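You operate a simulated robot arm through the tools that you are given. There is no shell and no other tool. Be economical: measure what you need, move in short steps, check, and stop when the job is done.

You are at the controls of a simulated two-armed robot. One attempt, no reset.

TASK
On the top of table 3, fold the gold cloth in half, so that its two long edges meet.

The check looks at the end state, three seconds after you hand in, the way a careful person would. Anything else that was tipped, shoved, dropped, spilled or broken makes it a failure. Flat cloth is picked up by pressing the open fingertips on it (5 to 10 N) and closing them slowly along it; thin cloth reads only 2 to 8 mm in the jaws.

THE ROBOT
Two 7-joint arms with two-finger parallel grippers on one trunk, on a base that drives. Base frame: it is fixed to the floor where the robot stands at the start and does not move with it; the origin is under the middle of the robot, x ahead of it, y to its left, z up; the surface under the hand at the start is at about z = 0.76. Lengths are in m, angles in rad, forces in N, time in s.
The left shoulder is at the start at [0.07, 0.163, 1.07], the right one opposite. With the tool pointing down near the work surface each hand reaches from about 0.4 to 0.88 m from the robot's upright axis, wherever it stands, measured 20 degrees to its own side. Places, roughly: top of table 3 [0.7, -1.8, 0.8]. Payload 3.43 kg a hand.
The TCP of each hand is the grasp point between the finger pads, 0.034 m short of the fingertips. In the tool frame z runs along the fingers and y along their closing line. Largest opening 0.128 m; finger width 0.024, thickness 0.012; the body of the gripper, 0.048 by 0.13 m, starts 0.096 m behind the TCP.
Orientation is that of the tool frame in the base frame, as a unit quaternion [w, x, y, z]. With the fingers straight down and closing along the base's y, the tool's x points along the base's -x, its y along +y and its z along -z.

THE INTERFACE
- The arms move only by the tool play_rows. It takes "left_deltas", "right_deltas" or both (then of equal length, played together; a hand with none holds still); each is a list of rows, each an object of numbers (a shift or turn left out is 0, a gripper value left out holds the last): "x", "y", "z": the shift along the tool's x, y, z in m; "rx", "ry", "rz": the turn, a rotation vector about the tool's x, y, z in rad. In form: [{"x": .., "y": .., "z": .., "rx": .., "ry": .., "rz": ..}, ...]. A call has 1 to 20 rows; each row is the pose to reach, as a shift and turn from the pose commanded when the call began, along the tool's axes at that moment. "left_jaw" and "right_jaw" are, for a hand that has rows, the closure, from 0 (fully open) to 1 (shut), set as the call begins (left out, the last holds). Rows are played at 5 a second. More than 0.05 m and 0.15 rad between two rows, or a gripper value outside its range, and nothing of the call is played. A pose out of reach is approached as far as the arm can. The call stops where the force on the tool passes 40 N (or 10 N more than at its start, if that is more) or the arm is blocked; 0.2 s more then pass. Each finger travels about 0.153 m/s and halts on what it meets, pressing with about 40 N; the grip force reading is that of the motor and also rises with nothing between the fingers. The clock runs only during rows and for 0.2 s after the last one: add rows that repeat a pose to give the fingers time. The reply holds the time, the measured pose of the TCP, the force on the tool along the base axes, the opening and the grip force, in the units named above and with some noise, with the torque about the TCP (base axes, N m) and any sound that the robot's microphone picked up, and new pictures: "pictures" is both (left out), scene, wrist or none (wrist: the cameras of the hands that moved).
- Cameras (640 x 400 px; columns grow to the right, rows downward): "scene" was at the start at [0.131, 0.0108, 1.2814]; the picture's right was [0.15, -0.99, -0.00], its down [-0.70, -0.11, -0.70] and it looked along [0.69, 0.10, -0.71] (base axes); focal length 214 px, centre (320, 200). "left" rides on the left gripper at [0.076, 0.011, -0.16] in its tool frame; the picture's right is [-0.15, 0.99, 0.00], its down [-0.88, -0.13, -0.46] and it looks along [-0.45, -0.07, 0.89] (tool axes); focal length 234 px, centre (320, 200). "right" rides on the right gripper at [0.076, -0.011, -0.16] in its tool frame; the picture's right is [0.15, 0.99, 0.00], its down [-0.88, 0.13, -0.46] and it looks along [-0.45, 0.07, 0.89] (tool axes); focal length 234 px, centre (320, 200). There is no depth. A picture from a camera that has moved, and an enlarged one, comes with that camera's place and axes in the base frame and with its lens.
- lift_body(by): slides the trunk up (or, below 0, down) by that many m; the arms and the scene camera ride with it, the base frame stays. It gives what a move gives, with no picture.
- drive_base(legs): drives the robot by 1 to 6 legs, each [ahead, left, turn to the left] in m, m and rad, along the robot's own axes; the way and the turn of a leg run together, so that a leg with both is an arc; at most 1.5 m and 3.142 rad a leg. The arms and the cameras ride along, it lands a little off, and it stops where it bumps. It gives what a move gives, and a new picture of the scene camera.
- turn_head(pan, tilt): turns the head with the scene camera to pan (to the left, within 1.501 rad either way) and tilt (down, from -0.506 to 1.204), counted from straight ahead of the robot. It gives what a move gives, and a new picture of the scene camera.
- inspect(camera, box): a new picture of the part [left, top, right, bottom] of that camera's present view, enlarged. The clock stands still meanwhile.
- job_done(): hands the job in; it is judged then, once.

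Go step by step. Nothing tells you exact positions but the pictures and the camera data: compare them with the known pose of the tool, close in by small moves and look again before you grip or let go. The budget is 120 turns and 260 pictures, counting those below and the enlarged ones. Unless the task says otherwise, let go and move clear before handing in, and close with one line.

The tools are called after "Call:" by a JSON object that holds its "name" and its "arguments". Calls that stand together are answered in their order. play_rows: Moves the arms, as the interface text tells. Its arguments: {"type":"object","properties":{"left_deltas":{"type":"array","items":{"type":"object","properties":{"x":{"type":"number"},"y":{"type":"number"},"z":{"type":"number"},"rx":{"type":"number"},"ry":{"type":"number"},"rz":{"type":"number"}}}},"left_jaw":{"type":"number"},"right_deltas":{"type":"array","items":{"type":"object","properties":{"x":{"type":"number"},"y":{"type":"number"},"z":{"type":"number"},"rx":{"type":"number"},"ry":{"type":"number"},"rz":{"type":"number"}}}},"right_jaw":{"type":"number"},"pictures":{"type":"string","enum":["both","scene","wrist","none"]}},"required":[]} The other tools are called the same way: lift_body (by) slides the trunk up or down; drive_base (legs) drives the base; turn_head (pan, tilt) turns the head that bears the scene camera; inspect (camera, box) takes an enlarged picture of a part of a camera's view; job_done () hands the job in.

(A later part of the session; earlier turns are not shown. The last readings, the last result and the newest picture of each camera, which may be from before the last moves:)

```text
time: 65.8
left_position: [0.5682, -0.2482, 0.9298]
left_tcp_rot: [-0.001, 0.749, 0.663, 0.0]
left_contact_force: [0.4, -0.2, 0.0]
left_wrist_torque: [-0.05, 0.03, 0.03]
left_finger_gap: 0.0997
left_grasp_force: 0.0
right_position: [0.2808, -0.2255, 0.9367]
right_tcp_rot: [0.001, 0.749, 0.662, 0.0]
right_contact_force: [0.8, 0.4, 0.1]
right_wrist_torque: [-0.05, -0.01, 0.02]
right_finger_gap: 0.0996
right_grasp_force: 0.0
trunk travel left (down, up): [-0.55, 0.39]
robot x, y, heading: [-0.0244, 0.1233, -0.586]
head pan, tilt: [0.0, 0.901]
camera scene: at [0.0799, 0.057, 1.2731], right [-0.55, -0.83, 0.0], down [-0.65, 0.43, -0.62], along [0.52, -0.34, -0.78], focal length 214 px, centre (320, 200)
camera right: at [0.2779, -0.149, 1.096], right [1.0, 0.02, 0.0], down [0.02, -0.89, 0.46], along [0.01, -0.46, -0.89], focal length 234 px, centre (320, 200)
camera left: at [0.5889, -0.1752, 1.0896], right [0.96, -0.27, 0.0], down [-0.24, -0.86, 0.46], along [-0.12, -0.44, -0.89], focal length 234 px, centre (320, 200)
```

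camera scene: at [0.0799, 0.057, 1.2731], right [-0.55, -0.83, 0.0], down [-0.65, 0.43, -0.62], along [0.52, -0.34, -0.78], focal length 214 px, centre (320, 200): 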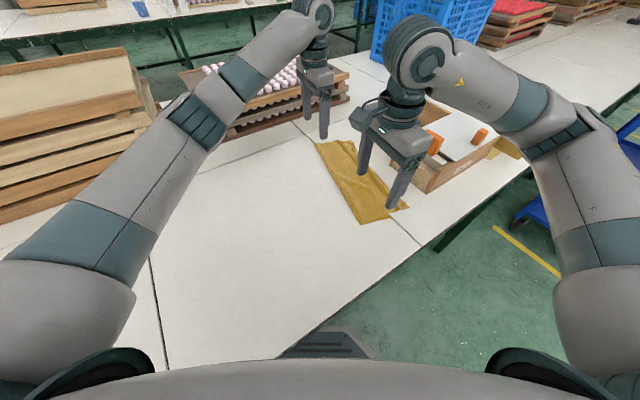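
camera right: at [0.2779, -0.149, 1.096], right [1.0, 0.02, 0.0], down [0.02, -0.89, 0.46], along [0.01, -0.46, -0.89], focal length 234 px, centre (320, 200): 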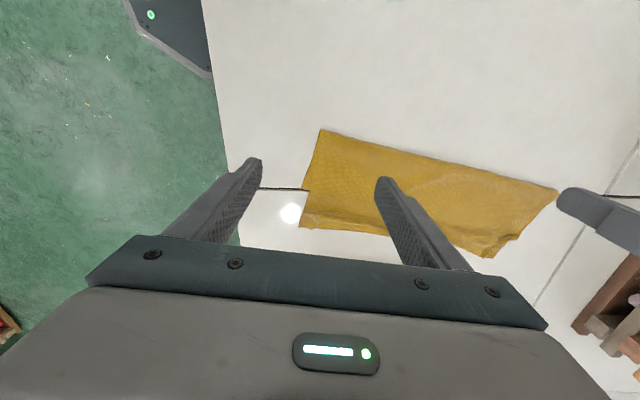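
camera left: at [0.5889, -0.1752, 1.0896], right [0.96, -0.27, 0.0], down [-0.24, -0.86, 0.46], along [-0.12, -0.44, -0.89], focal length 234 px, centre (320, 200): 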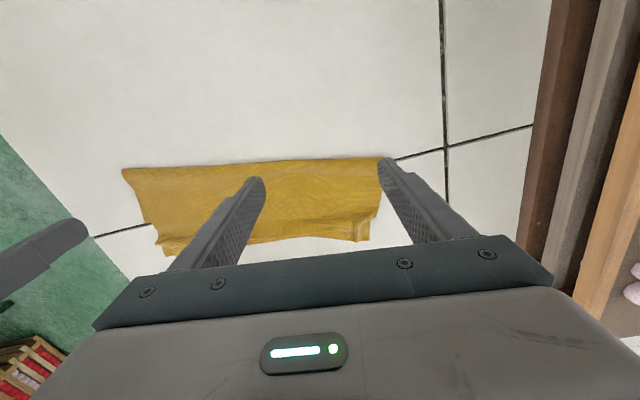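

The upper layer is flat again, with the cloth now about 8 cm nearer to −y and slightly turned. I'll shift the base another 0.1 m along the table so both hands have comfortable reach.

Call:
{"name": "drive_base", "arguments": {"legs": [[0.055, -0.083, 0]]}}

Call:
{"name": "inspect", "arguments": {"camera": "left", "box": [0, 0, 640, 400]}}

Call:
{"name": "inspect", "arguments": {"camera": "right", "box": [0, 0, 640, 400]}}

```text
time: 67.0
left_position: [0.5694, -0.3494, 0.9294]
left_tcp_rot: [-0.001, 0.748, 0.664, 0.0]
left_contact_force: [0.3, -0.3, 0.3]
left_wrist_torque: [0.0, 0.0, 0.0]
left_finger_gap: 0.0997
left_grasp_force: 0.0
right_position: [0.28, -0.3272, 0.9358]
right_tcp_rot: [0.0, 0.748, 0.664, 0.001]
right_contact_force: [0.2, 0.4, 0.5]
right_wrist_torque: [0.04, 0.01, -0.02]
right_finger_gap: 0.0997
right_grasp_force: 0.1
trunk travel left (down, up): [-0.55, 0.39]
robot x, y, heading: [-0.0255, 0.0238, -0.582]
head pan, tilt: [0.0, 0.901]
camera scene: at [0.0794, -0.0453, 1.2729], right [-0.55, -0.84, 0.0], down [-0.65, 0.43, -0.62], along [0.52, -0.34, -0.78], focal length 214 px, centre (320, 200)
```

scene: 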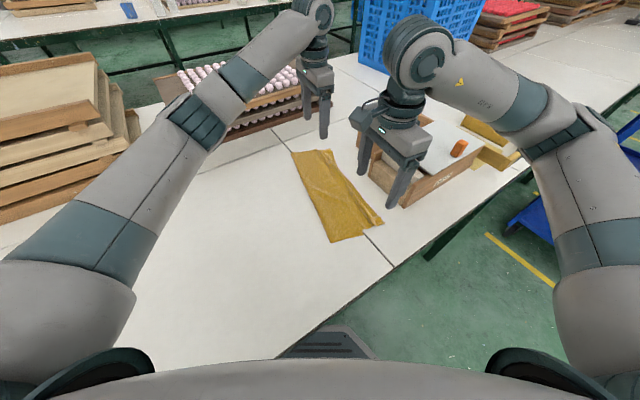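

```text
1.00 times, centred on (320, 200) of left (not enlarged: the box is as wide or as high as the picture)
camera zoom: at [0.5892, -0.2767, 1.089], right [0.96, -0.26, 0.0], down [-0.23, -0.86, 0.45], along [-0.12, -0.44, -0.89], focal length 234 px, centre (320, 200)
```

zoom: 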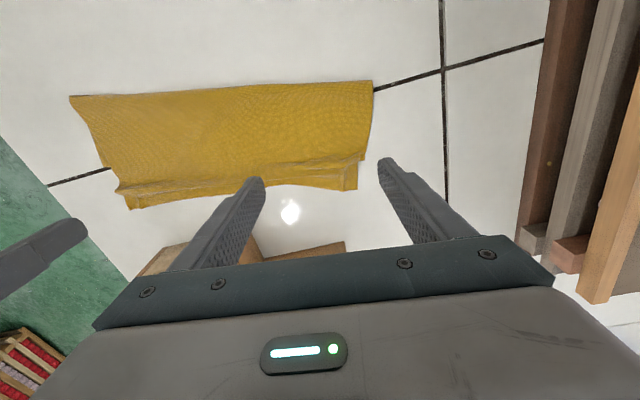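

```text
1.00 times, centred on (320, 200) of right (not enlarged: the box is as wide or as high as the picture)
camera zoom: at [0.2781, -0.2509, 1.0952], right [1.0, 0.03, 0.0], down [0.02, -0.89, 0.46], along [0.01, -0.45, -0.89], focal length 234 px, centre (320, 200)
```

zoom: 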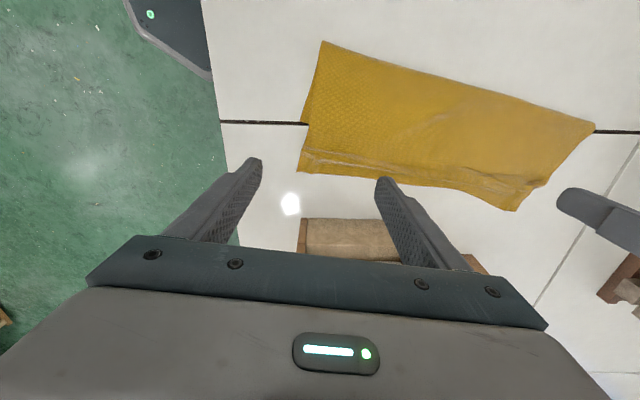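

Call:
{"name": "inspect", "arguments": {"camera": "left", "box": [60, 70, 390, 220]}}

Call:
{"name": "inspect", "arguments": {"camera": "right", "box": [280, 30, 600, 220]}}

Call:
{"name": "inspect", "arguments": {"camera": "scene", "box": [280, 140, 400, 250]}}

```text
1.94 times, centred on (225, 145) of left
camera zoom: at [0.5892, -0.2767, 1.089], right [0.96, -0.26, 0.0], down [-0.23, -0.86, 0.45], along [-0.12, -0.44, -0.89], focal length 454 px, centre (504, 307)
```

zoom: 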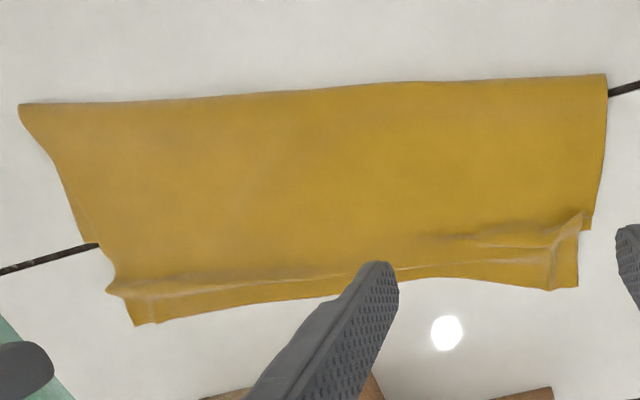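

```text
2.00 times, centred on (440, 125) of right
camera zoom: at [0.2781, -0.2509, 1.0952], right [1.0, 0.03, 0.0], down [0.02, -0.89, 0.46], along [0.01, -0.45, -0.89], focal length 468 px, centre (80, 350)
```

zoom: 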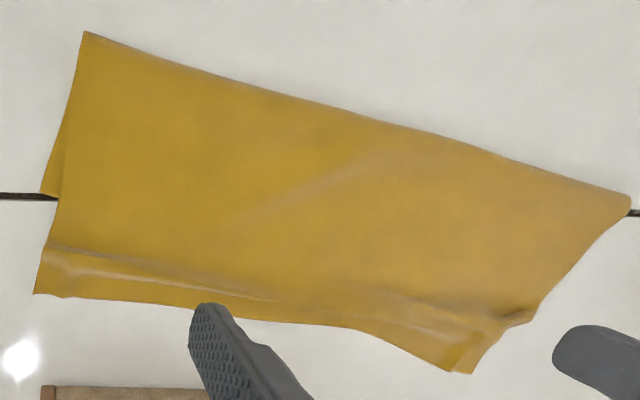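

```text
3.64 times, centred on (340, 195) of scene
camera zoom: at [0.0794, -0.0453, 1.2729], right [-0.55, -0.84, 0.0], down [-0.65, 0.43, -0.62], along [0.52, -0.34, -0.78], focal length 780 px, centre (247, 218)
```

zoom: 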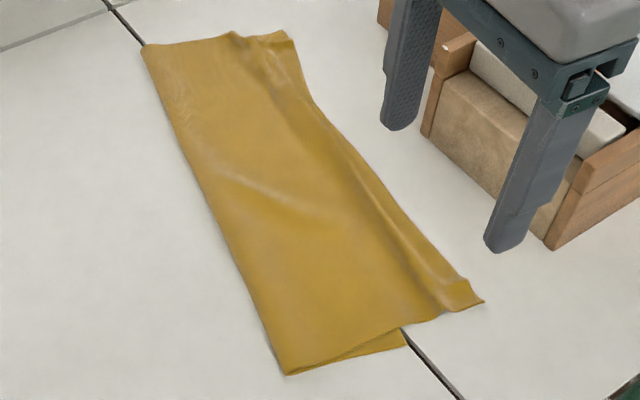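

Just a low ridge remains near the edge. The lower edge runs (0.253, −0.300) to (0.624, −0.392) and the upper edge (0.247, −0.373) to (0.603, −0.432). I'll hover over the upper edge's ends to regrip.

Call:
{"name": "play_rows", "arguments": {"left_deltas": [{"x": -0.03, "y": 0.01}, {"x": -0.0648, "y": 0.0184}, {"x": -0.0648, "y": 0.0184, "z": 0.04}, {"x": -0.0648, "y": 0.0184, "z": 0.08}, {"x": -0.0648, "y": 0.0184, "z": 0.112}, {"x": -0.0648, "y": 0.0184, "z": 0.119}], "right_deltas": [{"x": -0.02, "y": -0.001}, {"x": -0.0382, "y": -0.0015}, {"x": -0.0382, "y": -0.0015, "z": 0.045}, {"x": -0.0382, "y": -0.0015, "z": 0.09}, {"x": -0.0382, "y": -0.0015, "z": 0.12}, {"x": -0.0382, "y": -0.0015, "z": 0.1258}], "left_jaw": 0.84, "right_jaw": 0.84, "pictures": "wrist"}}

```text
time: 68.3
left_position: [0.5776, -0.4179, 0.8093]
left_tcp_rot: [0.0, 0.748, 0.664, 0.001]
left_contact_force: [0.4, 0.2, 0.4]
left_wrist_torque: [-0.03, 0.03, 0.01]
left_finger_gap: 0.0205
left_grasp_force: 0.0
right_position: [0.2725, -0.3621, 0.8094]
right_tcp_rot: [0.001, 0.748, 0.663, 0.0]
right_contact_force: [0.6, -0.4, -0.1]
right_wrist_torque: [-0.03, -0.04, 0.02]
right_finger_gap: 0.0204
right_grasp_force: 0.0
trunk travel left (down, up): [-0.55, 0.39]
robot x, y, heading: [-0.0273, 0.0247, -0.585]
head pan, tilt: [0.0, 0.901]
camera right: at [0.2705, -0.2866, 0.9706], right [1.0, 0.03, 0.0], down [0.02, -0.89, 0.46], along [0.01, -0.46, -0.89], focal length 234 px, centre (320, 200)
camera left: at [0.5972, -0.3446, 0.9688], right [0.96, -0.26, 0.0], down [-0.24, -0.86, 0.46], along [-0.12, -0.44, -0.89], focal length 234 px, centre (320, 200)
```

right: 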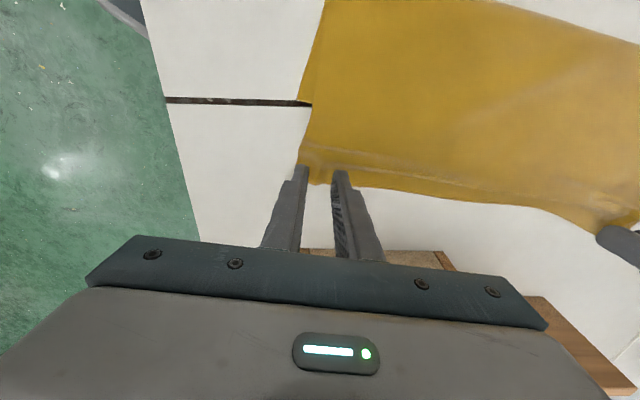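
left: 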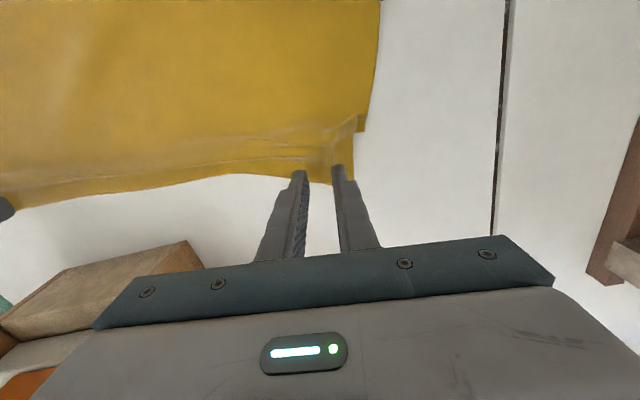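

Good placement; I'll nudge the right one 5 mm in from the corner and go down to contact.

Call:
{"name": "play_rows", "arguments": {"left_deltas": [{"z": 0.008}, {"z": 0.0125}, {"z": 0.0135}], "right_deltas": [{"y": 0.005, "z": 0.008}, {"y": 0.005, "z": 0.0125}, {"y": 0.005, "z": 0.0135}], "pictures": "none"}}

Call:
{"name": "play_rows", "arguments": {"left_deltas": [{"z": 0.0003}, {"z": 0.0003}], "right_deltas": [{"z": 0.0003}, {"z": 0.0003}], "pictures": "none"}}

```text
time: 69.2
left_position: [0.5786, -0.4158, 0.7968]
left_tcp_rot: [0.0, 0.749, 0.663, -0.001]
left_contact_force: [0.0, -0.1, -0.2]
left_wrist_torque: [-0.05, -0.04, -0.01]
left_finger_gap: 0.0205
left_grasp_force: 0.0
right_position: [0.2795, -0.3634, 0.797]
right_tcp_rot: [0.0, 0.748, 0.664, 0.0]
right_contact_force: [0.0, 0.6, -0.9]
right_wrist_torque: [0.02, 0.03, -0.01]
right_finger_gap: 0.0203
right_grasp_force: 0.1
trunk travel left (down, up): [-0.55, 0.39]
robot x, y, heading: [-0.026, 0.0257, -0.58]
head pan, tilt: [0.0, 0.901]
```

```text
time: 69.8
left_position: [0.5798, -0.4148, 0.7968]
left_tcp_rot: [-0.001, 0.749, 0.663, 0.0]
left_contact_force: [-0.7, 0.7, 0.8]
left_wrist_torque: [0.01, -0.01, -0.01]
left_finger_gap: 0.0206
left_grasp_force: 0.2
right_position: [0.2791, -0.3627, 0.7971]
right_tcp_rot: [0.0, 0.749, 0.663, 0.0]
right_contact_force: [0.3, -0.2, 0.1]
right_wrist_torque: [0.0, -0.01, 0.0]
right_finger_gap: 0.0205
right_grasp_force: 0.1
trunk travel left (down, up): [-0.55, 0.39]
robot x, y, heading: [-0.0277, 0.0278, -0.586]
head pan, tilt: [0.0, 0.901]
```

Call:
{"name": "play_rows", "arguments": {"left_deltas": [{"z": 0.001}, {"z": 0.0016}, {"z": 0.0016}], "right_deltas": [{"z": 0.001}, {"z": 0.0016}, {"z": 0.0016}], "pictures": "none"}}

```text
time: 70.5
left_position: [0.578, -0.4161, 0.7948]
left_tcp_rot: [-0.001, 0.748, 0.663, 0.0]
left_contact_force: [0.6, -1.5, 2.6]
left_wrist_torque: [-0.04, -0.01, 0.03]
left_finger_gap: 0.0203
left_grasp_force: 0.0
right_position: [0.2805, -0.3624, 0.7957]
right_tcp_rot: [0.0, 0.748, 0.663, 0.0]
right_contact_force: [-0.7, -1.4, 1.3]
right_wrist_torque: [0.02, 0.04, 0.02]
right_finger_gap: 0.0201
right_grasp_force: 0.1
trunk travel left (down, up): [-0.55, 0.39]
robot x, y, heading: [-0.0251, 0.0227, -0.581]
head pan, tilt: [0.0, 0.901]
```

Call:
{"name": "play_rows", "arguments": {"left_deltas": [{"z": 0.0004}, {"z": 0.0006}, {"z": 0.0006}], "right_deltas": [{"z": 0.0005}, {"z": 0.0008}, {"z": 0.0008}], "pictures": "none"}}

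Call:
{"name": "play_rows", "arguments": {"left_deltas": [{"z": 0}, {"z": 0}], "right_deltas": [{"z": 0}, {"z": 0}], "left_jaw": 0.89, "right_jaw": 0.89, "pictures": "none"}}

Call:
{"name": "play_rows", "arguments": {"left_deltas": [{"z": 0}, {"z": 0}], "right_deltas": [{"z": 0}, {"z": 0}], "left_jaw": 0.945, "right_jaw": 0.945, "pictures": "none"}}

Call:
{"name": "play_rows", "arguments": {"left_deltas": [{"z": 0}, {"z": 0}, {"z": 0}], "right_deltas": [{"z": 0}, {"z": 0}, {"z": 0}], "left_jaw": 1.0, "right_jaw": 1.0, "pictures": "wrist"}}

```text
time: 71.3
left_position: [0.5772, -0.4147, 0.7957]
left_tcp_rot: [0.0, 0.748, 0.663, 0.0]
left_contact_force: [2.0, -0.8, 5.0]
left_wrist_torque: [-0.06, -0.05, 0.0]
left_finger_gap: 0.0206
left_grasp_force: 0.1
right_position: [0.2799, -0.3639, 0.7963]
right_tcp_rot: [0.002, 0.749, 0.663, 0.0]
right_contact_force: [-0.9, 1.3, 6.3]
right_wrist_torque: [0.0, 0.08, -0.01]
right_finger_gap: 0.0209
right_grasp_force: 0.3
trunk travel left (down, up): [-0.55, 0.39]
robot x, y, heading: [-0.025, 0.0269, -0.585]
head pan, tilt: [0.0, 0.901]
```

```text
time: 72.0
left_position: [0.5788, -0.4151, 0.7963]
left_tcp_rot: [0.0, 0.748, 0.664, 0.0]
left_contact_force: [-1.2, 0.2, 5.9]
left_wrist_torque: [0.02, -0.02, 0.0]
left_finger_gap: 0.0136
left_grasp_force: 0.1
right_position: [0.2792, -0.3637, 0.7955]
right_tcp_rot: [0.0, 0.748, 0.663, 0.0]
right_contact_force: [1.3, -0.5, 5.2]
right_wrist_torque: [0.01, -0.04, -0.03]
right_finger_gap: 0.0136
right_grasp_force: 0.1
trunk travel left (down, up): [-0.55, 0.39]
robot x, y, heading: [-0.0287, 0.0262, -0.583]
head pan, tilt: [0.0, 0.901]
```

```text
time: 72.5
left_position: [0.578, -0.4163, 0.794]
left_tcp_rot: [0.001, 0.749, 0.663, -0.001]
left_contact_force: [-0.6, 0.6, 6.0]
left_wrist_torque: [-0.03, 0.03, -0.07]
left_finger_gap: 0.0066
left_grasp_force: 0.1
right_position: [0.2792, -0.3633, 0.7948]
right_tcp_rot: [0.001, 0.748, 0.663, 0.0]
right_contact_force: [1.1, -1.0, 7.4]
right_wrist_torque: [-0.02, -0.03, 0.0]
right_finger_gap: 0.0071
right_grasp_force: 0.1
trunk travel left (down, up): [-0.55, 0.39]
robot x, y, heading: [-0.0243, 0.028, -0.581]
head pan, tilt: [0.0, 0.901]
```

```text
time: 73.3
left_position: [0.5778, -0.4148, 0.7948]
left_tcp_rot: [0.0, 0.748, 0.664, 0.0]
left_contact_force: [-3.5, 1.1, 6.7]
left_wrist_torque: [0.01, 0.09, 0.01]
left_finger_gap: 0.0019
left_grasp_force: 36.8
right_position: [0.2794, -0.3649, 0.7956]
right_tcp_rot: [0.001, 0.748, 0.663, 0.001]
right_contact_force: [2.7, -1.7, 7.5]
right_wrist_torque: [-0.01, -0.1, -0.04]
right_finger_gap: 0.0016
right_grasp_force: 37.0
trunk travel left (down, up): [-0.55, 0.39]
robot x, y, heading: [-0.0258, 0.029, -0.579]
head pan, tilt: [0.0, 0.901]
camera right: at [0.2766, -0.2873, 0.955], right [1.0, 0.03, 0.0], down [0.02, -0.89, 0.46], along [0.01, -0.46, -0.89], focal length 234 px, centre (320, 200)
camera left: at [0.5981, -0.3423, 0.955], right [0.96, -0.26, 0.0], down [-0.24, -0.86, 0.46], along [-0.12, -0.44, -0.89], focal length 234 px, centre (320, 200)
```

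right: 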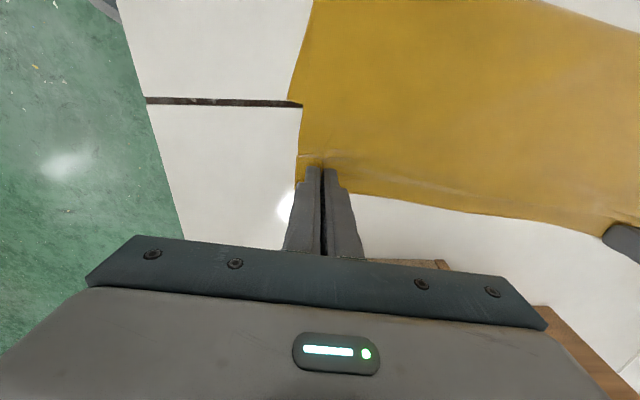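
left: 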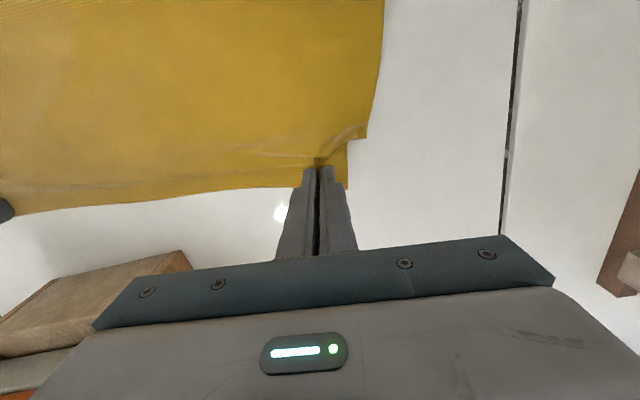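

Both upper corners are gripped again. Now I'll lift and swing the upper layer back toward +y, past the wanted crease line, so more of the lower layer lies flat.

Call:
{"name": "play_rows", "arguments": {"right_deltas": [{"z": -0.03}, {"x": 0.02, "y": 0.002, "z": -0.06}, {"x": 0.045, "y": 0.005, "z": -0.09}, {"x": 0.075, "y": 0.009, "z": -0.11}, {"x": 0.11, "y": 0.013, "z": -0.12}, {"x": 0.15, "y": 0.018, "z": -0.12}, {"x": 0.19, "y": 0.023, "z": -0.115}, {"x": 0.225, "y": 0.027, "z": -0.105}, {"x": 0.254, "y": 0.03, "z": -0.09}, {"x": 0.254, "y": 0.03, "z": -0.09}], "left_deltas": [{"z": -0.03}, {"x": 0.015, "y": 0.002, "z": -0.06}, {"x": 0.035, "y": 0.004, "z": -0.09}, {"x": 0.06, "y": 0.007, "z": -0.11}, {"x": 0.09, "y": 0.011, "z": -0.12}, {"x": 0.125, "y": 0.015, "z": -0.12}, {"x": 0.16, "y": 0.019, "z": -0.115}, {"x": 0.195, "y": 0.023, "z": -0.105}, {"x": 0.2295, "y": 0.0275, "z": -0.09}, {"x": 0.2295, "y": 0.0275, "z": -0.09}], "pictures": "both"}}

Call:
{"name": "inspect", "arguments": {"camera": "scene", "box": [250, 120, 410, 260]}}

```text
time: 75.5
left_position: [0.6321, -0.1928, 0.8868]
left_tcp_rot: [-0.001, 0.748, 0.663, 0.001]
left_contact_force: [-3.3, 1.1, -0.7]
left_wrist_torque: [0.03, 0.07, 0.0]
left_finger_gap: 0.002
left_grasp_force: 36.8
right_position: [0.339, -0.1167, 0.8841]
right_tcp_rot: [-0.001, 0.749, 0.663, 0.0]
right_contact_force: [2.8, -0.7, 0.0]
right_wrist_torque: [0.02, -0.11, -0.02]
right_finger_gap: 0.0018
right_grasp_force: 37.1
trunk travel left (down, up): [-0.55, 0.39]
robot x, y, heading: [-0.031, 0.0238, -0.579]
head pan, tilt: [0.0, 0.901]
camera scene: at [0.0787, -0.0457, 1.2729], right [-0.55, -0.83, 0.0], down [-0.65, 0.43, -0.62], along [0.52, -0.34, -0.78], focal length 214 px, centre (320, 200)
camera right: at [0.3361, -0.041, 1.0442], right [1.0, 0.03, 0.0], down [0.02, -0.89, 0.46], along [0.01, -0.45, -0.89], focal length 234 px, centre (320, 200)
camera left: at [0.6519, -0.1194, 1.0453], right [0.96, -0.27, 0.0], down [-0.24, -0.86, 0.45], along [-0.12, -0.44, -0.89], focal length 234 px, centre (320, 200)
```

scene: 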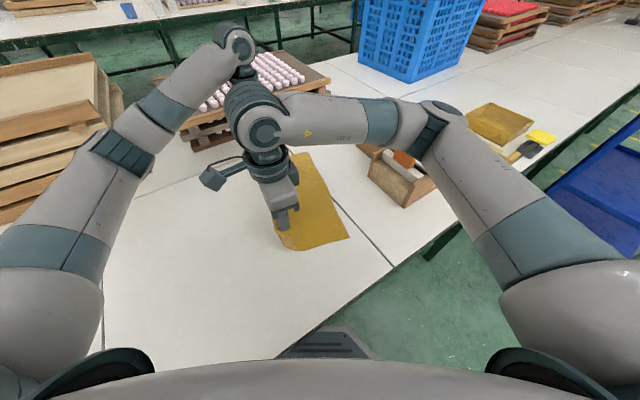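
right: 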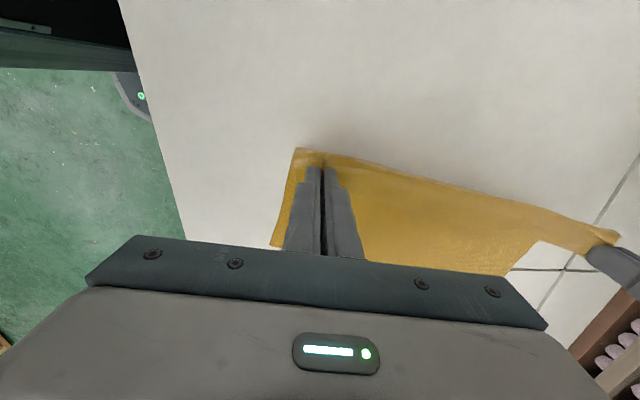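
left: 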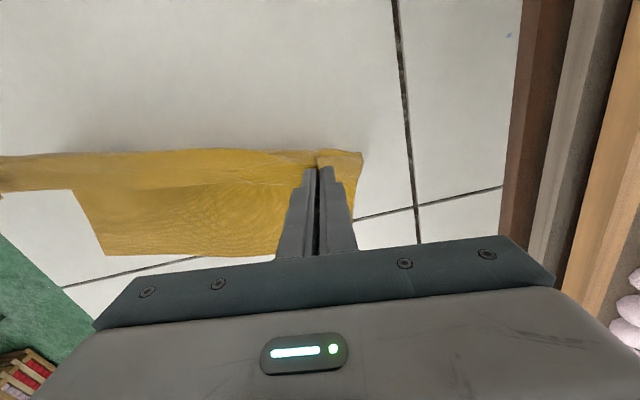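

```text
2.86 times, centred on (330, 190) of scene
camera zoom: at [0.0787, -0.0457, 1.2729], right [-0.55, -0.83, 0.0], down [-0.65, 0.43, -0.62], along [0.52, -0.34, -0.78], focal length 613 px, centre (291, 229)
```

zoom: 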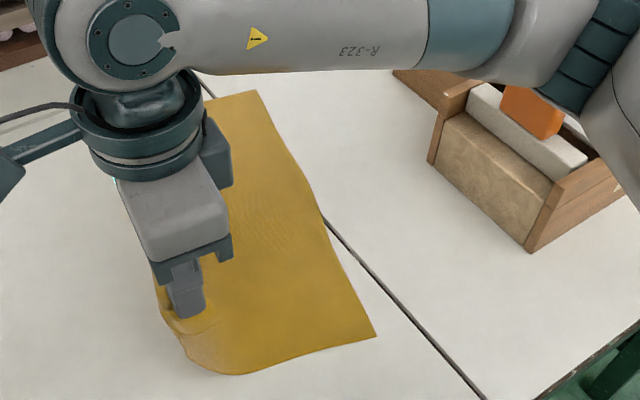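

Excellent: the lower half is flat, its outer edge now from (0.267, −0.264) to (0.637, −0.356). Now I'll lay the upper edge back over in a tight arc onto it.

Call:
{"name": "play_rows", "arguments": {"right_deltas": [{"x": -0.014, "y": -0.001, "z": -0.006}, {"x": -0.028, "y": -0.002, "z": -0.01}, {"x": -0.043, "y": -0.003, "z": -0.011}, {"x": -0.0586, "y": -0.004, "z": -0.01}, {"x": -0.074, "y": -0.005, "z": -0.007}, {"x": -0.089, "y": -0.006, "z": -0.002}, {"x": -0.102, "y": -0.007, "z": 0.006}, {"x": -0.114, "y": -0.008, "z": 0.015}, {"x": -0.123, "y": -0.009, "z": 0.026}, {"x": -0.131, "y": -0.009, "z": 0.038}, {"x": -0.1365, "y": -0.01, "z": 0.049}, {"x": -0.1415, "y": -0.01, "z": 0.06}, {"x": -0.146, "y": -0.0105, "z": 0.07}, {"x": -0.146, "y": -0.0105, "z": 0.07}], "left_deltas": [{"x": -0.014, "y": -0.001, "z": -0.006}, {"x": -0.028, "y": -0.002, "z": -0.01}, {"x": -0.043, "y": -0.003, "z": -0.011}, {"x": -0.0586, "y": -0.004, "z": -0.01}, {"x": -0.074, "y": -0.005, "z": -0.007}, {"x": -0.089, "y": -0.006, "z": -0.002}, {"x": -0.102, "y": -0.007, "z": 0.006}, {"x": -0.114, "y": -0.008, "z": 0.015}, {"x": -0.123, "y": -0.008, "z": 0.026}, {"x": -0.131, "y": -0.009, "z": 0.038}, {"x": -0.1365, "y": -0.009, "z": 0.049}, {"x": -0.1405, "y": -0.0097, "z": 0.06}, {"x": -0.144, "y": -0.0097, "z": 0.07}, {"x": -0.144, "y": -0.0097, "z": 0.07}], "pictures": "both"}}

Call:
{"name": "inspect", "arguments": {"camera": "right", "box": [220, 50, 420, 220]}}

Call:
{"name": "inspect", "arguments": {"camera": "left", "box": [220, 50, 420, 220]}}

```text
time: 78.5
left_position: [0.6055, -0.3321, 0.815]
left_tcp_rot: [0.0, 0.749, 0.663, 0.0]
left_contact_force: [-3.4, 1.4, 0.3]
left_wrist_torque: [0.07, 0.12, -0.01]
left_finger_gap: 0.0022
left_grasp_force: 36.8
right_position: [0.3107, -0.2605, 0.8137]
right_tcp_rot: [0.0, 0.748, 0.663, 0.0]
right_contact_force: [4.1, 0.1, -0.3]
right_wrist_torque: [-0.07, -0.13, -0.03]
right_finger_gap: 0.0019
right_grasp_force: 36.6
trunk travel left (down, up): [-0.55, 0.39]
robot x, y, heading: [-0.0251, 0.0269, -0.58]
head pan, tilt: [0.0, 0.901]
camera scene: at [0.0794, -0.0441, 1.273], right [-0.55, -0.84, 0.0], down [-0.65, 0.43, -0.62], along [0.52, -0.34, -0.78], focal length 214 px, centre (320, 200)
camera right: at [0.3084, -0.1839, 0.9729], right [1.0, 0.03, 0.0], down [0.02, -0.89, 0.46], along [0.01, -0.46, -0.89], focal length 234 px, centre (320, 200)
camera left: at [0.6262, -0.2588, 0.9746], right [0.96, -0.26, 0.0], down [-0.23, -0.86, 0.46], along [-0.12, -0.44, -0.89], focal length 234 px, centre (320, 200)
```

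scene: 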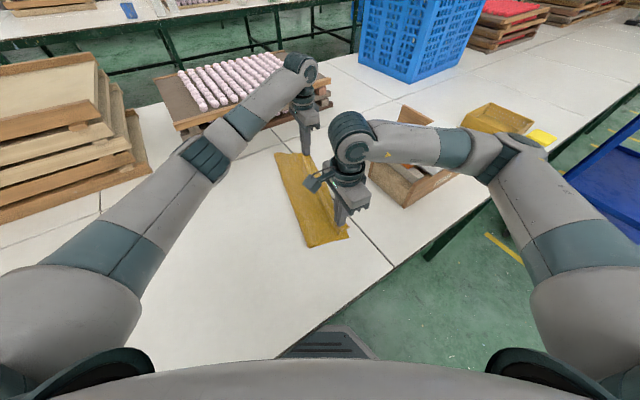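
right: 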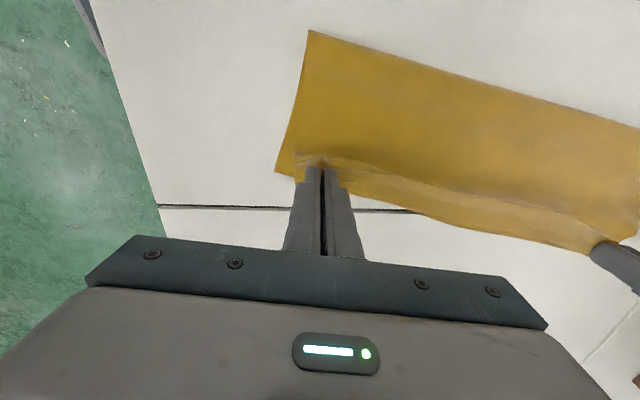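
left: 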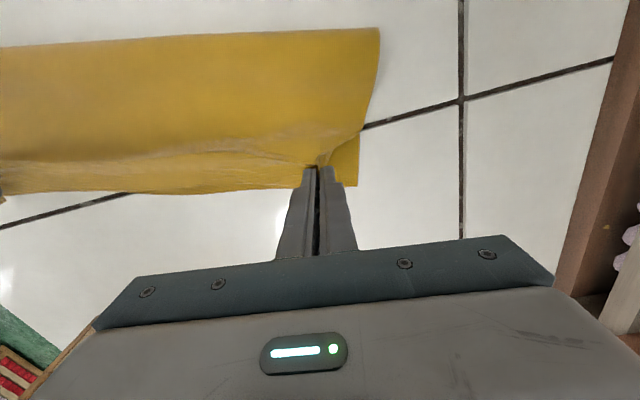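

```text
2.35 times, centred on (320, 135) of right
camera zoom: at [0.3084, -0.1839, 0.9729], right [1.0, 0.03, 0.0], down [0.02, -0.89, 0.46], along [0.01, -0.46, -0.89], focal length 551 px, centre (320, 353)
```

zoom: 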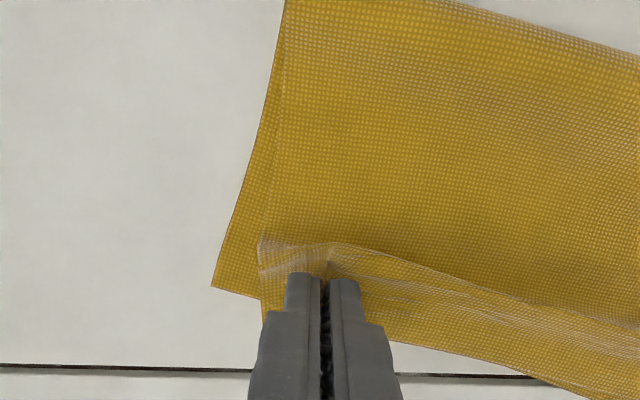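

```text
2.35 times, centred on (320, 135) of left
camera zoom: at [0.6262, -0.2588, 0.9746], right [0.96, -0.26, 0.0], down [-0.23, -0.86, 0.46], along [-0.12, -0.44, -0.89], focal length 551 px, centre (320, 353)
```

zoom: 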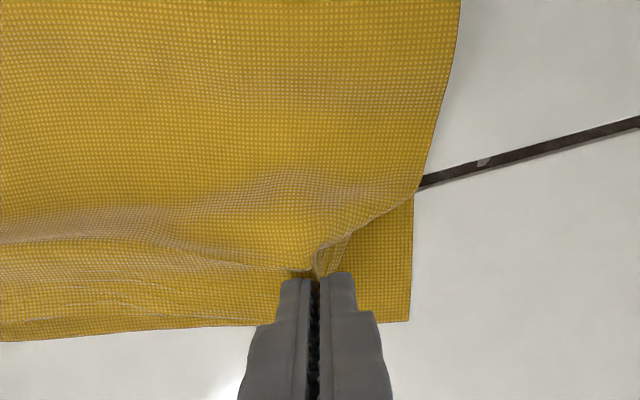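

Much better: the fold-to-edge width is now about 0.12–0.13 m, close to half. I'll lower, release and lift off.

Call:
{"name": "play_rows", "arguments": {"left_deltas": [{"z": 0.006}, {"z": 0.012}, {"z": 0.0165}, {"z": 0.0165}], "right_deltas": [{"z": 0.006}, {"z": 0.011}, {"z": 0.0152}, {"z": 0.0152}], "pictures": "none"}}

Call:
{"name": "play_rows", "arguments": {"left_deltas": [{"z": 0}, {"z": 0}, {"z": 0}], "right_deltas": [{"z": 0}, {"z": 0}, {"z": 0}], "left_jaw": 0.8, "right_jaw": 0.8, "pictures": "none"}}

Call:
{"name": "play_rows", "arguments": {"left_deltas": [{"z": -0.03}, {"z": -0.07}, {"z": -0.1}, {"z": -0.13, "y": 0.01}, {"z": -0.13, "y": 0.01}], "right_deltas": [{"z": -0.03}, {"z": -0.07}, {"z": -0.1}, {"z": -0.13, "y": -0.01}, {"z": -0.13, "y": -0.01}], "pictures": "both"}}

Call:
{"name": "inspect", "arguments": {"camera": "scene", "box": [260, 140, 380, 260]}}

Call:
{"name": "inspect", "arguments": {"camera": "right", "box": [280, 40, 620, 220]}}

Call:
{"name": "inspect", "arguments": {"camera": "left", "box": [20, 30, 400, 230]}}

```text
time: 79.5
left_position: [0.605, -0.3307, 0.797]
left_tcp_rot: [-0.001, 0.748, 0.663, 0.001]
left_contact_force: [-4.1, 0.8, -0.5]
left_wrist_torque: [0.07, 0.13, -0.02]
left_finger_gap: 0.0021
left_grasp_force: 36.6
right_position: [0.3111, -0.26, 0.7992]
right_tcp_rot: [0.0, 0.748, 0.663, 0.0]
right_contact_force: [3.1, -0.8, 1.2]
right_wrist_torque: [0.0, -0.15, 0.0]
right_finger_gap: 0.0018
right_grasp_force: 36.5
trunk travel left (down, up): [-0.55, 0.39]
robot x, y, heading: [-0.0267, 0.0245, -0.579]
head pan, tilt: [0.0, 0.901]
```

```text
time: 80.3
left_position: [0.6061, -0.3325, 0.7974]
left_tcp_rot: [0.0, 0.748, 0.663, 0.0]
left_contact_force: [-0.6, -0.3, -0.5]
left_wrist_torque: [0.01, -0.01, 0.02]
left_finger_gap: 0.0257
left_grasp_force: 0.1
right_position: [0.3128, -0.2596, 0.7986]
right_tcp_rot: [0.0, 0.749, 0.663, 0.0]
right_contact_force: [0.2, 0.1, 1.0]
right_wrist_torque: [0.0, 0.04, -0.01]
right_finger_gap: 0.0255
right_grasp_force: 0.1
trunk travel left (down, up): [-0.55, 0.39]
robot x, y, heading: [-0.0226, 0.0238, -0.579]
head pan, tilt: [0.0, 0.901]
```

```text
time: 81.5
left_position: [0.6188, -0.3339, 0.9294]
left_tcp_rot: [-0.001, 0.749, 0.663, -0.001]
left_contact_force: [0.6, 0.3, 0.2]
left_wrist_torque: [0.04, 0.04, 0.03]
left_finger_gap: 0.0255
left_grasp_force: 0.0
right_position: [0.3017, -0.26, 0.9305]
right_tcp_rot: [-0.001, 0.748, 0.663, 0.0]
right_contact_force: [0.7, -1.0, 0.5]
right_wrist_torque: [0.02, 0.02, 0.0]
right_finger_gap: 0.0256
right_grasp_force: 0.0
trunk travel left (down, up): [-0.55, 0.39]
robot x, y, heading: [-0.0263, 0.0249, -0.584]
head pan, tilt: [0.0, 0.901]
camera scene: at [0.0801, -0.0447, 1.2728], right [-0.55, -0.84, 0.0], down [-0.66, 0.43, -0.62], along [0.52, -0.34, -0.78], focal length 214 px, centre (320, 200)
camera right: at [0.2985, -0.1842, 1.0903], right [1.0, 0.03, 0.0], down [0.02, -0.89, 0.46], along [0.01, -0.46, -0.89], focal length 234 px, centre (320, 200)
camera left: at [0.6388, -0.2616, 1.0887], right [0.96, -0.26, 0.0], down [-0.23, -0.86, 0.46], along [-0.12, -0.44, -0.89], focal length 234 px, centre (320, 200)
```

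scene: 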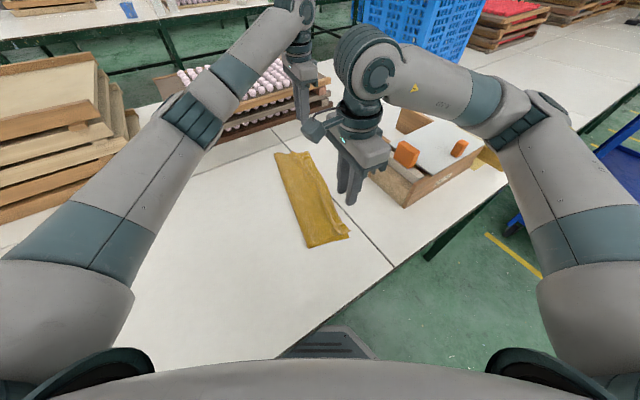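
right: 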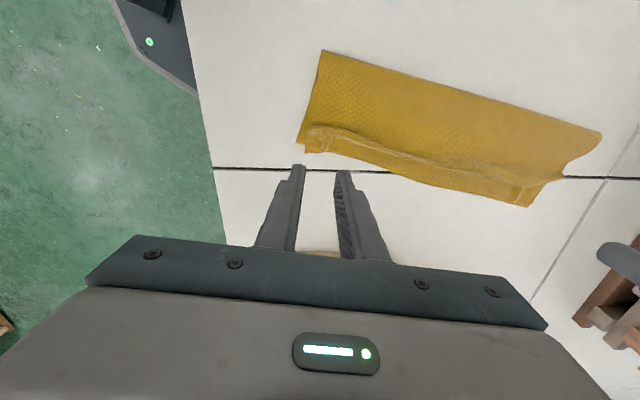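
left: 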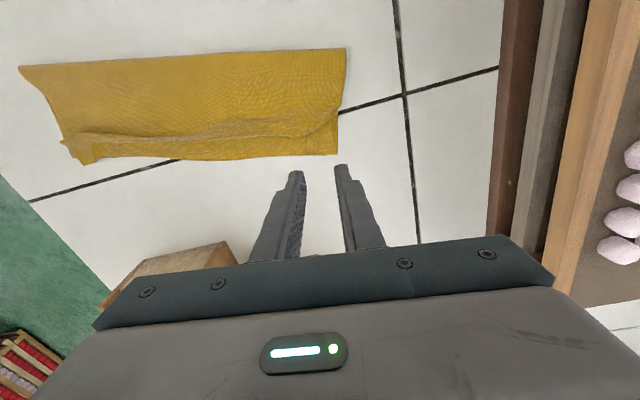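

```text
3.33 times, centred on (320, 200) of scene
camera zoom: at [0.0801, -0.0447, 1.2728], right [-0.55, -0.84, 0.0], down [-0.66, 0.43, -0.62], along [0.52, -0.34, -0.78], focal length 715 px, centre (320, 200)
```

zoom: 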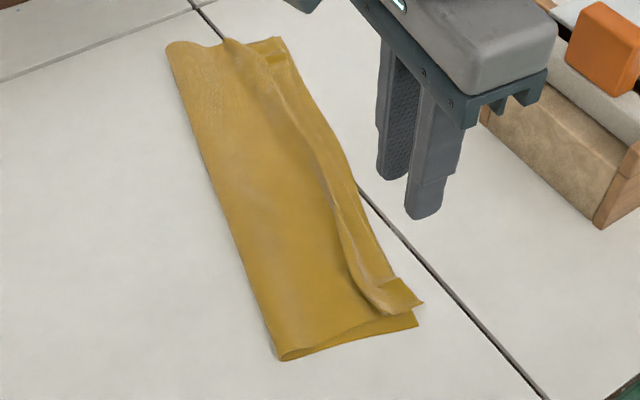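

```text
1.88 times, centred on (450, 130) of right
camera zoom: at [0.2985, -0.1842, 1.0903], right [1.0, 0.03, 0.0], down [0.02, -0.89, 0.46], along [0.01, -0.46, -0.89], focal length 441 px, centre (75, 332)
```

zoom: 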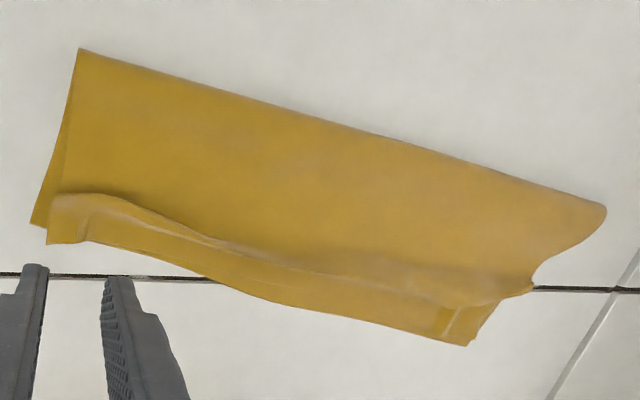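

```text
1.68 times, centred on (210, 130) of left
camera zoom: at [0.6388, -0.2616, 1.0887], right [0.96, -0.26, 0.0], down [-0.23, -0.86, 0.46], along [-0.12, -0.44, -0.89], focal length 394 px, centre (505, 318)
```

zoom: 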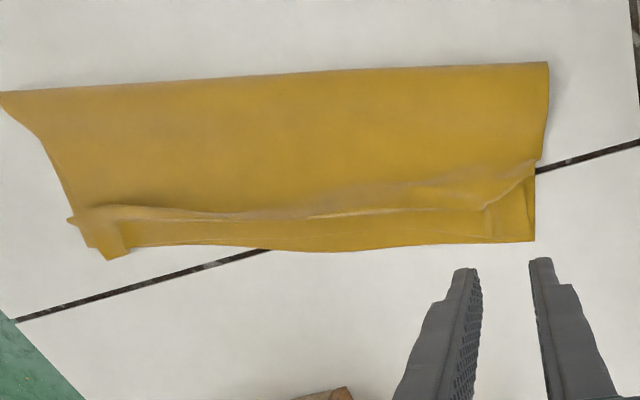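

The edges now meet within about a centimetre, with a standing ridge of slack about 2.5 cm inside them. I'll set the four pusher fingers on the edge side of the ridge and iron it toward the fold.

Call:
{"name": "play_rows", "arguments": {"left_deltas": [{"y": -0.02, "rz": 0.04}, {"x": -0.002, "y": -0.04, "rz": 0.08}, {"x": -0.004, "y": -0.06, "rz": 0.13}, {"x": -0.0065, "y": -0.0705, "rz": 0.13}, {"x": -0.0065, "y": -0.0705, "z": 0.04, "rz": 0.13}, {"x": -0.0065, "y": -0.0705, "z": 0.08, "rz": 0.13}, {"x": -0.0065, "y": -0.0705, "z": 0.115, "rz": 0.13}, {"x": -0.0065, "y": -0.0705, "z": 0.128, "rz": 0.13}, {"x": -0.0065, "y": -0.0705, "z": 0.128, "rz": 0.13}], "right_deltas": [{"x": -0.005, "y": 0.02, "rz": 0.04}, {"x": -0.01, "y": 0.04, "rz": 0.08}, {"x": -0.015, "y": 0.055, "rz": 0.13}, {"x": -0.018, "y": 0.065, "rz": 0.13}, {"x": -0.018, "y": 0.065, "z": 0.04, "rz": 0.13}, {"x": -0.018, "y": 0.065, "z": 0.08, "rz": 0.13}, {"x": -0.018, "y": 0.065, "z": 0.115, "rz": 0.13}, {"x": -0.018, "y": 0.065, "z": 0.129, "rz": 0.13}, {"x": -0.018, "y": 0.065, "z": 0.129, "rz": 0.13}], "left_jaw": 0.22, "right_jaw": 0.22, "pictures": "wrist"}}

Call:
{"name": "inspect", "arguments": {"camera": "right", "box": [200, 80, 520, 260]}}

```text
time: 83.5
left_position: [0.5437, -0.3332, 0.801]
left_tcp_rot: [0.0, 0.791, 0.612, 0.0]
left_contact_force: [1.1, -0.4, -0.1]
left_wrist_torque: [0.01, -0.01, 0.0]
left_finger_gap: 0.0998
left_grasp_force: 0.0
right_position: [0.3667, -0.2838, 0.8]
right_tcp_rot: [0.0, 0.79, 0.613, 0.0]
right_contact_force: [-0.2, 0.6, -0.6]
right_wrist_torque: [-0.02, -0.01, -0.02]
right_finger_gap: 0.1001
right_grasp_force: 0.0
trunk travel left (down, up): [-0.55, 0.39]
robot x, y, heading: [-0.0289, 0.0267, -0.584]
head pan, tilt: [0.0, 0.901]
camera right: at [0.3735, -0.2085, 0.9597], right [0.99, -0.1, 0.0], down [-0.09, -0.89, 0.46], along [-0.05, -0.45, -0.89], focal length 234 px, centre (320, 200)
camera left: at [0.5738, -0.2632, 0.9605], right [0.92, -0.39, 0.0], down [-0.34, -0.82, 0.46], along [-0.18, -0.42, -0.89], focal length 234 px, centre (320, 200)
```

right: 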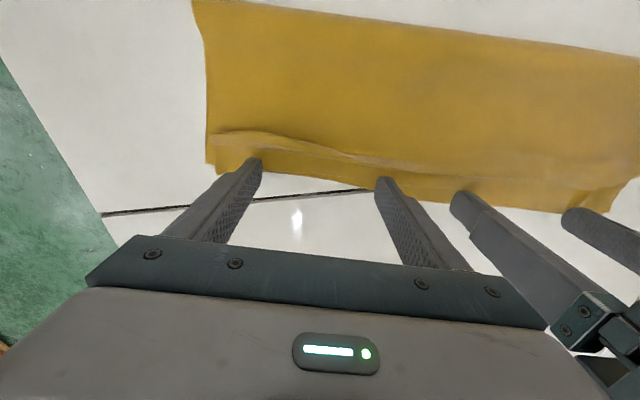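
left: 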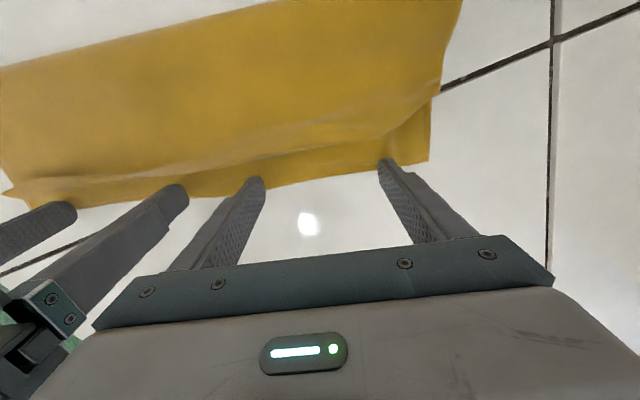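

```text
2.00 times, centred on (360, 170) of right
camera zoom: at [0.3735, -0.2085, 0.9597], right [0.99, -0.1, 0.0], down [-0.09, -0.89, 0.46], along [-0.05, -0.45, -0.89], focal length 468 px, centre (240, 260)
```

zoom: 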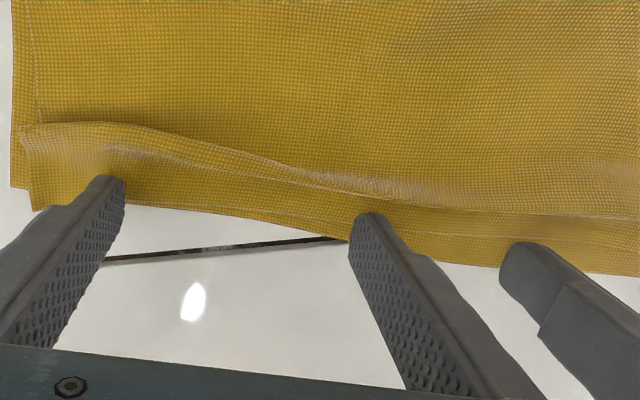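

The fingertips sit about 3 mm above the strip, so they'll catch only the ridge. I'll push toward the fold by 4 cm.

Call:
{"name": "play_rows", "arguments": {"left_deltas": [{"x": 0.008}, {"x": 0.016}, {"x": 0.024}, {"x": 0.032}, {"x": 0.04}], "right_deltas": [{"x": 0.008}, {"x": 0.016}, {"x": 0.024}, {"x": 0.032}, {"x": 0.04}], "pictures": "wrist"}}

Call:
{"name": "inspect", "arguments": {"camera": "right", "box": [200, 80, 520, 260]}}

Call:
{"name": "inspect", "arguments": {"camera": "left", "box": [160, 60, 480, 260]}}

```text
time: 84.8
left_position: [0.5564, -0.2932, 0.8015]
left_tcp_rot: [0.001, 0.79, 0.613, 0.0]
left_contact_force: [-0.6, -0.5, 0.0]
left_wrist_torque: [-0.02, 0.02, 0.02]
left_finger_gap: 0.1002
left_grasp_force: 0.1
right_position: [0.3758, -0.2458, 0.7985]
right_tcp_rot: [0.0, 0.79, 0.613, 0.0]
right_contact_force: [-0.7, 0.6, 0.5]
right_wrist_torque: [-0.01, 0.02, -0.02]
right_finger_gap: 0.0997
right_grasp_force: 0.1
trunk travel left (down, up): [-0.55, 0.39]
robot x, y, heading: [-0.0233, 0.0237, -0.58]
head pan, tilt: [0.0, 0.901]
camera right: at [0.3825, -0.1699, 0.9591], right [0.99, -0.1, 0.0], down [-0.09, -0.89, 0.46], along [-0.05, -0.45, -0.89], focal length 234 px, centre (320, 200)
camera left: at [0.5861, -0.2239, 0.9613], right [0.92, -0.39, 0.0], down [-0.34, -0.82, 0.46], along [-0.18, -0.42, -0.89], focal length 234 px, centre (320, 200)
```

right: 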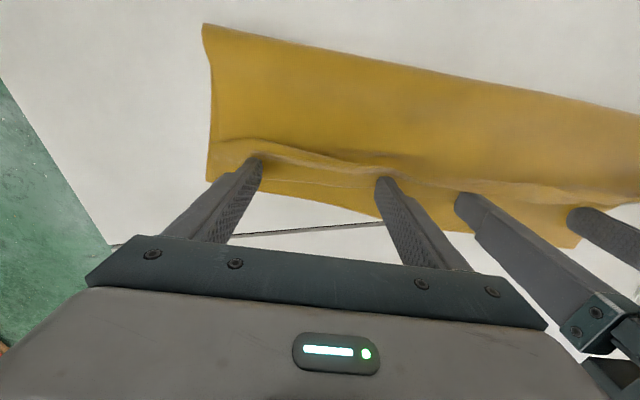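
left: 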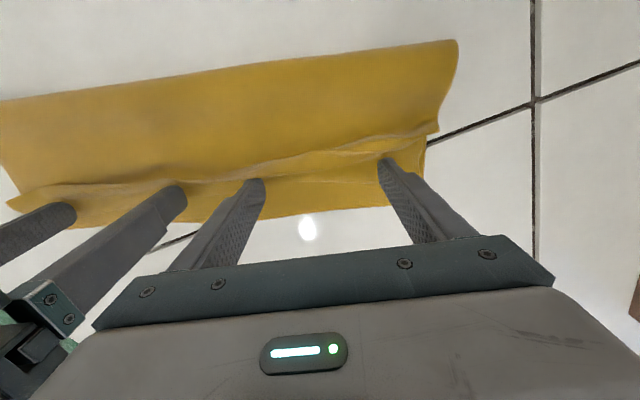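

```text
2.00 times, centred on (360, 170) of right
camera zoom: at [0.3825, -0.1699, 0.9591], right [0.99, -0.1, 0.0], down [-0.09, -0.89, 0.46], along [-0.05, -0.45, -0.89], focal length 468 px, centre (240, 260)
```

zoom: 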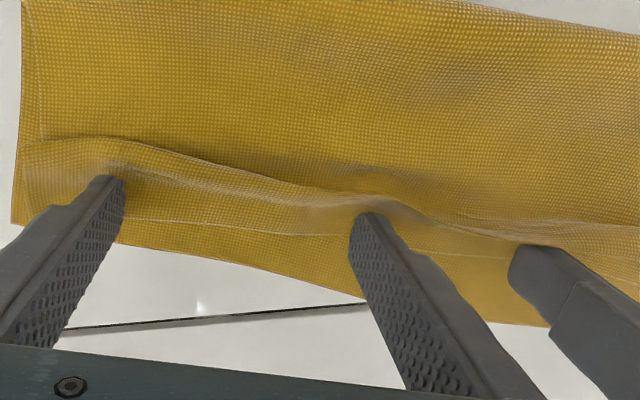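

```text
2.00 times, centred on (320, 160) of left
camera zoom: at [0.5861, -0.2239, 0.9613], right [0.92, -0.39, 0.0], down [-0.34, -0.82, 0.46], along [-0.18, -0.42, -0.89], focal length 468 px, centre (320, 280)
```

zoom: 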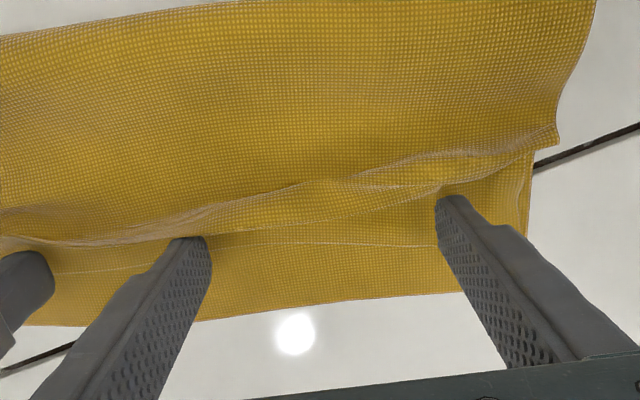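

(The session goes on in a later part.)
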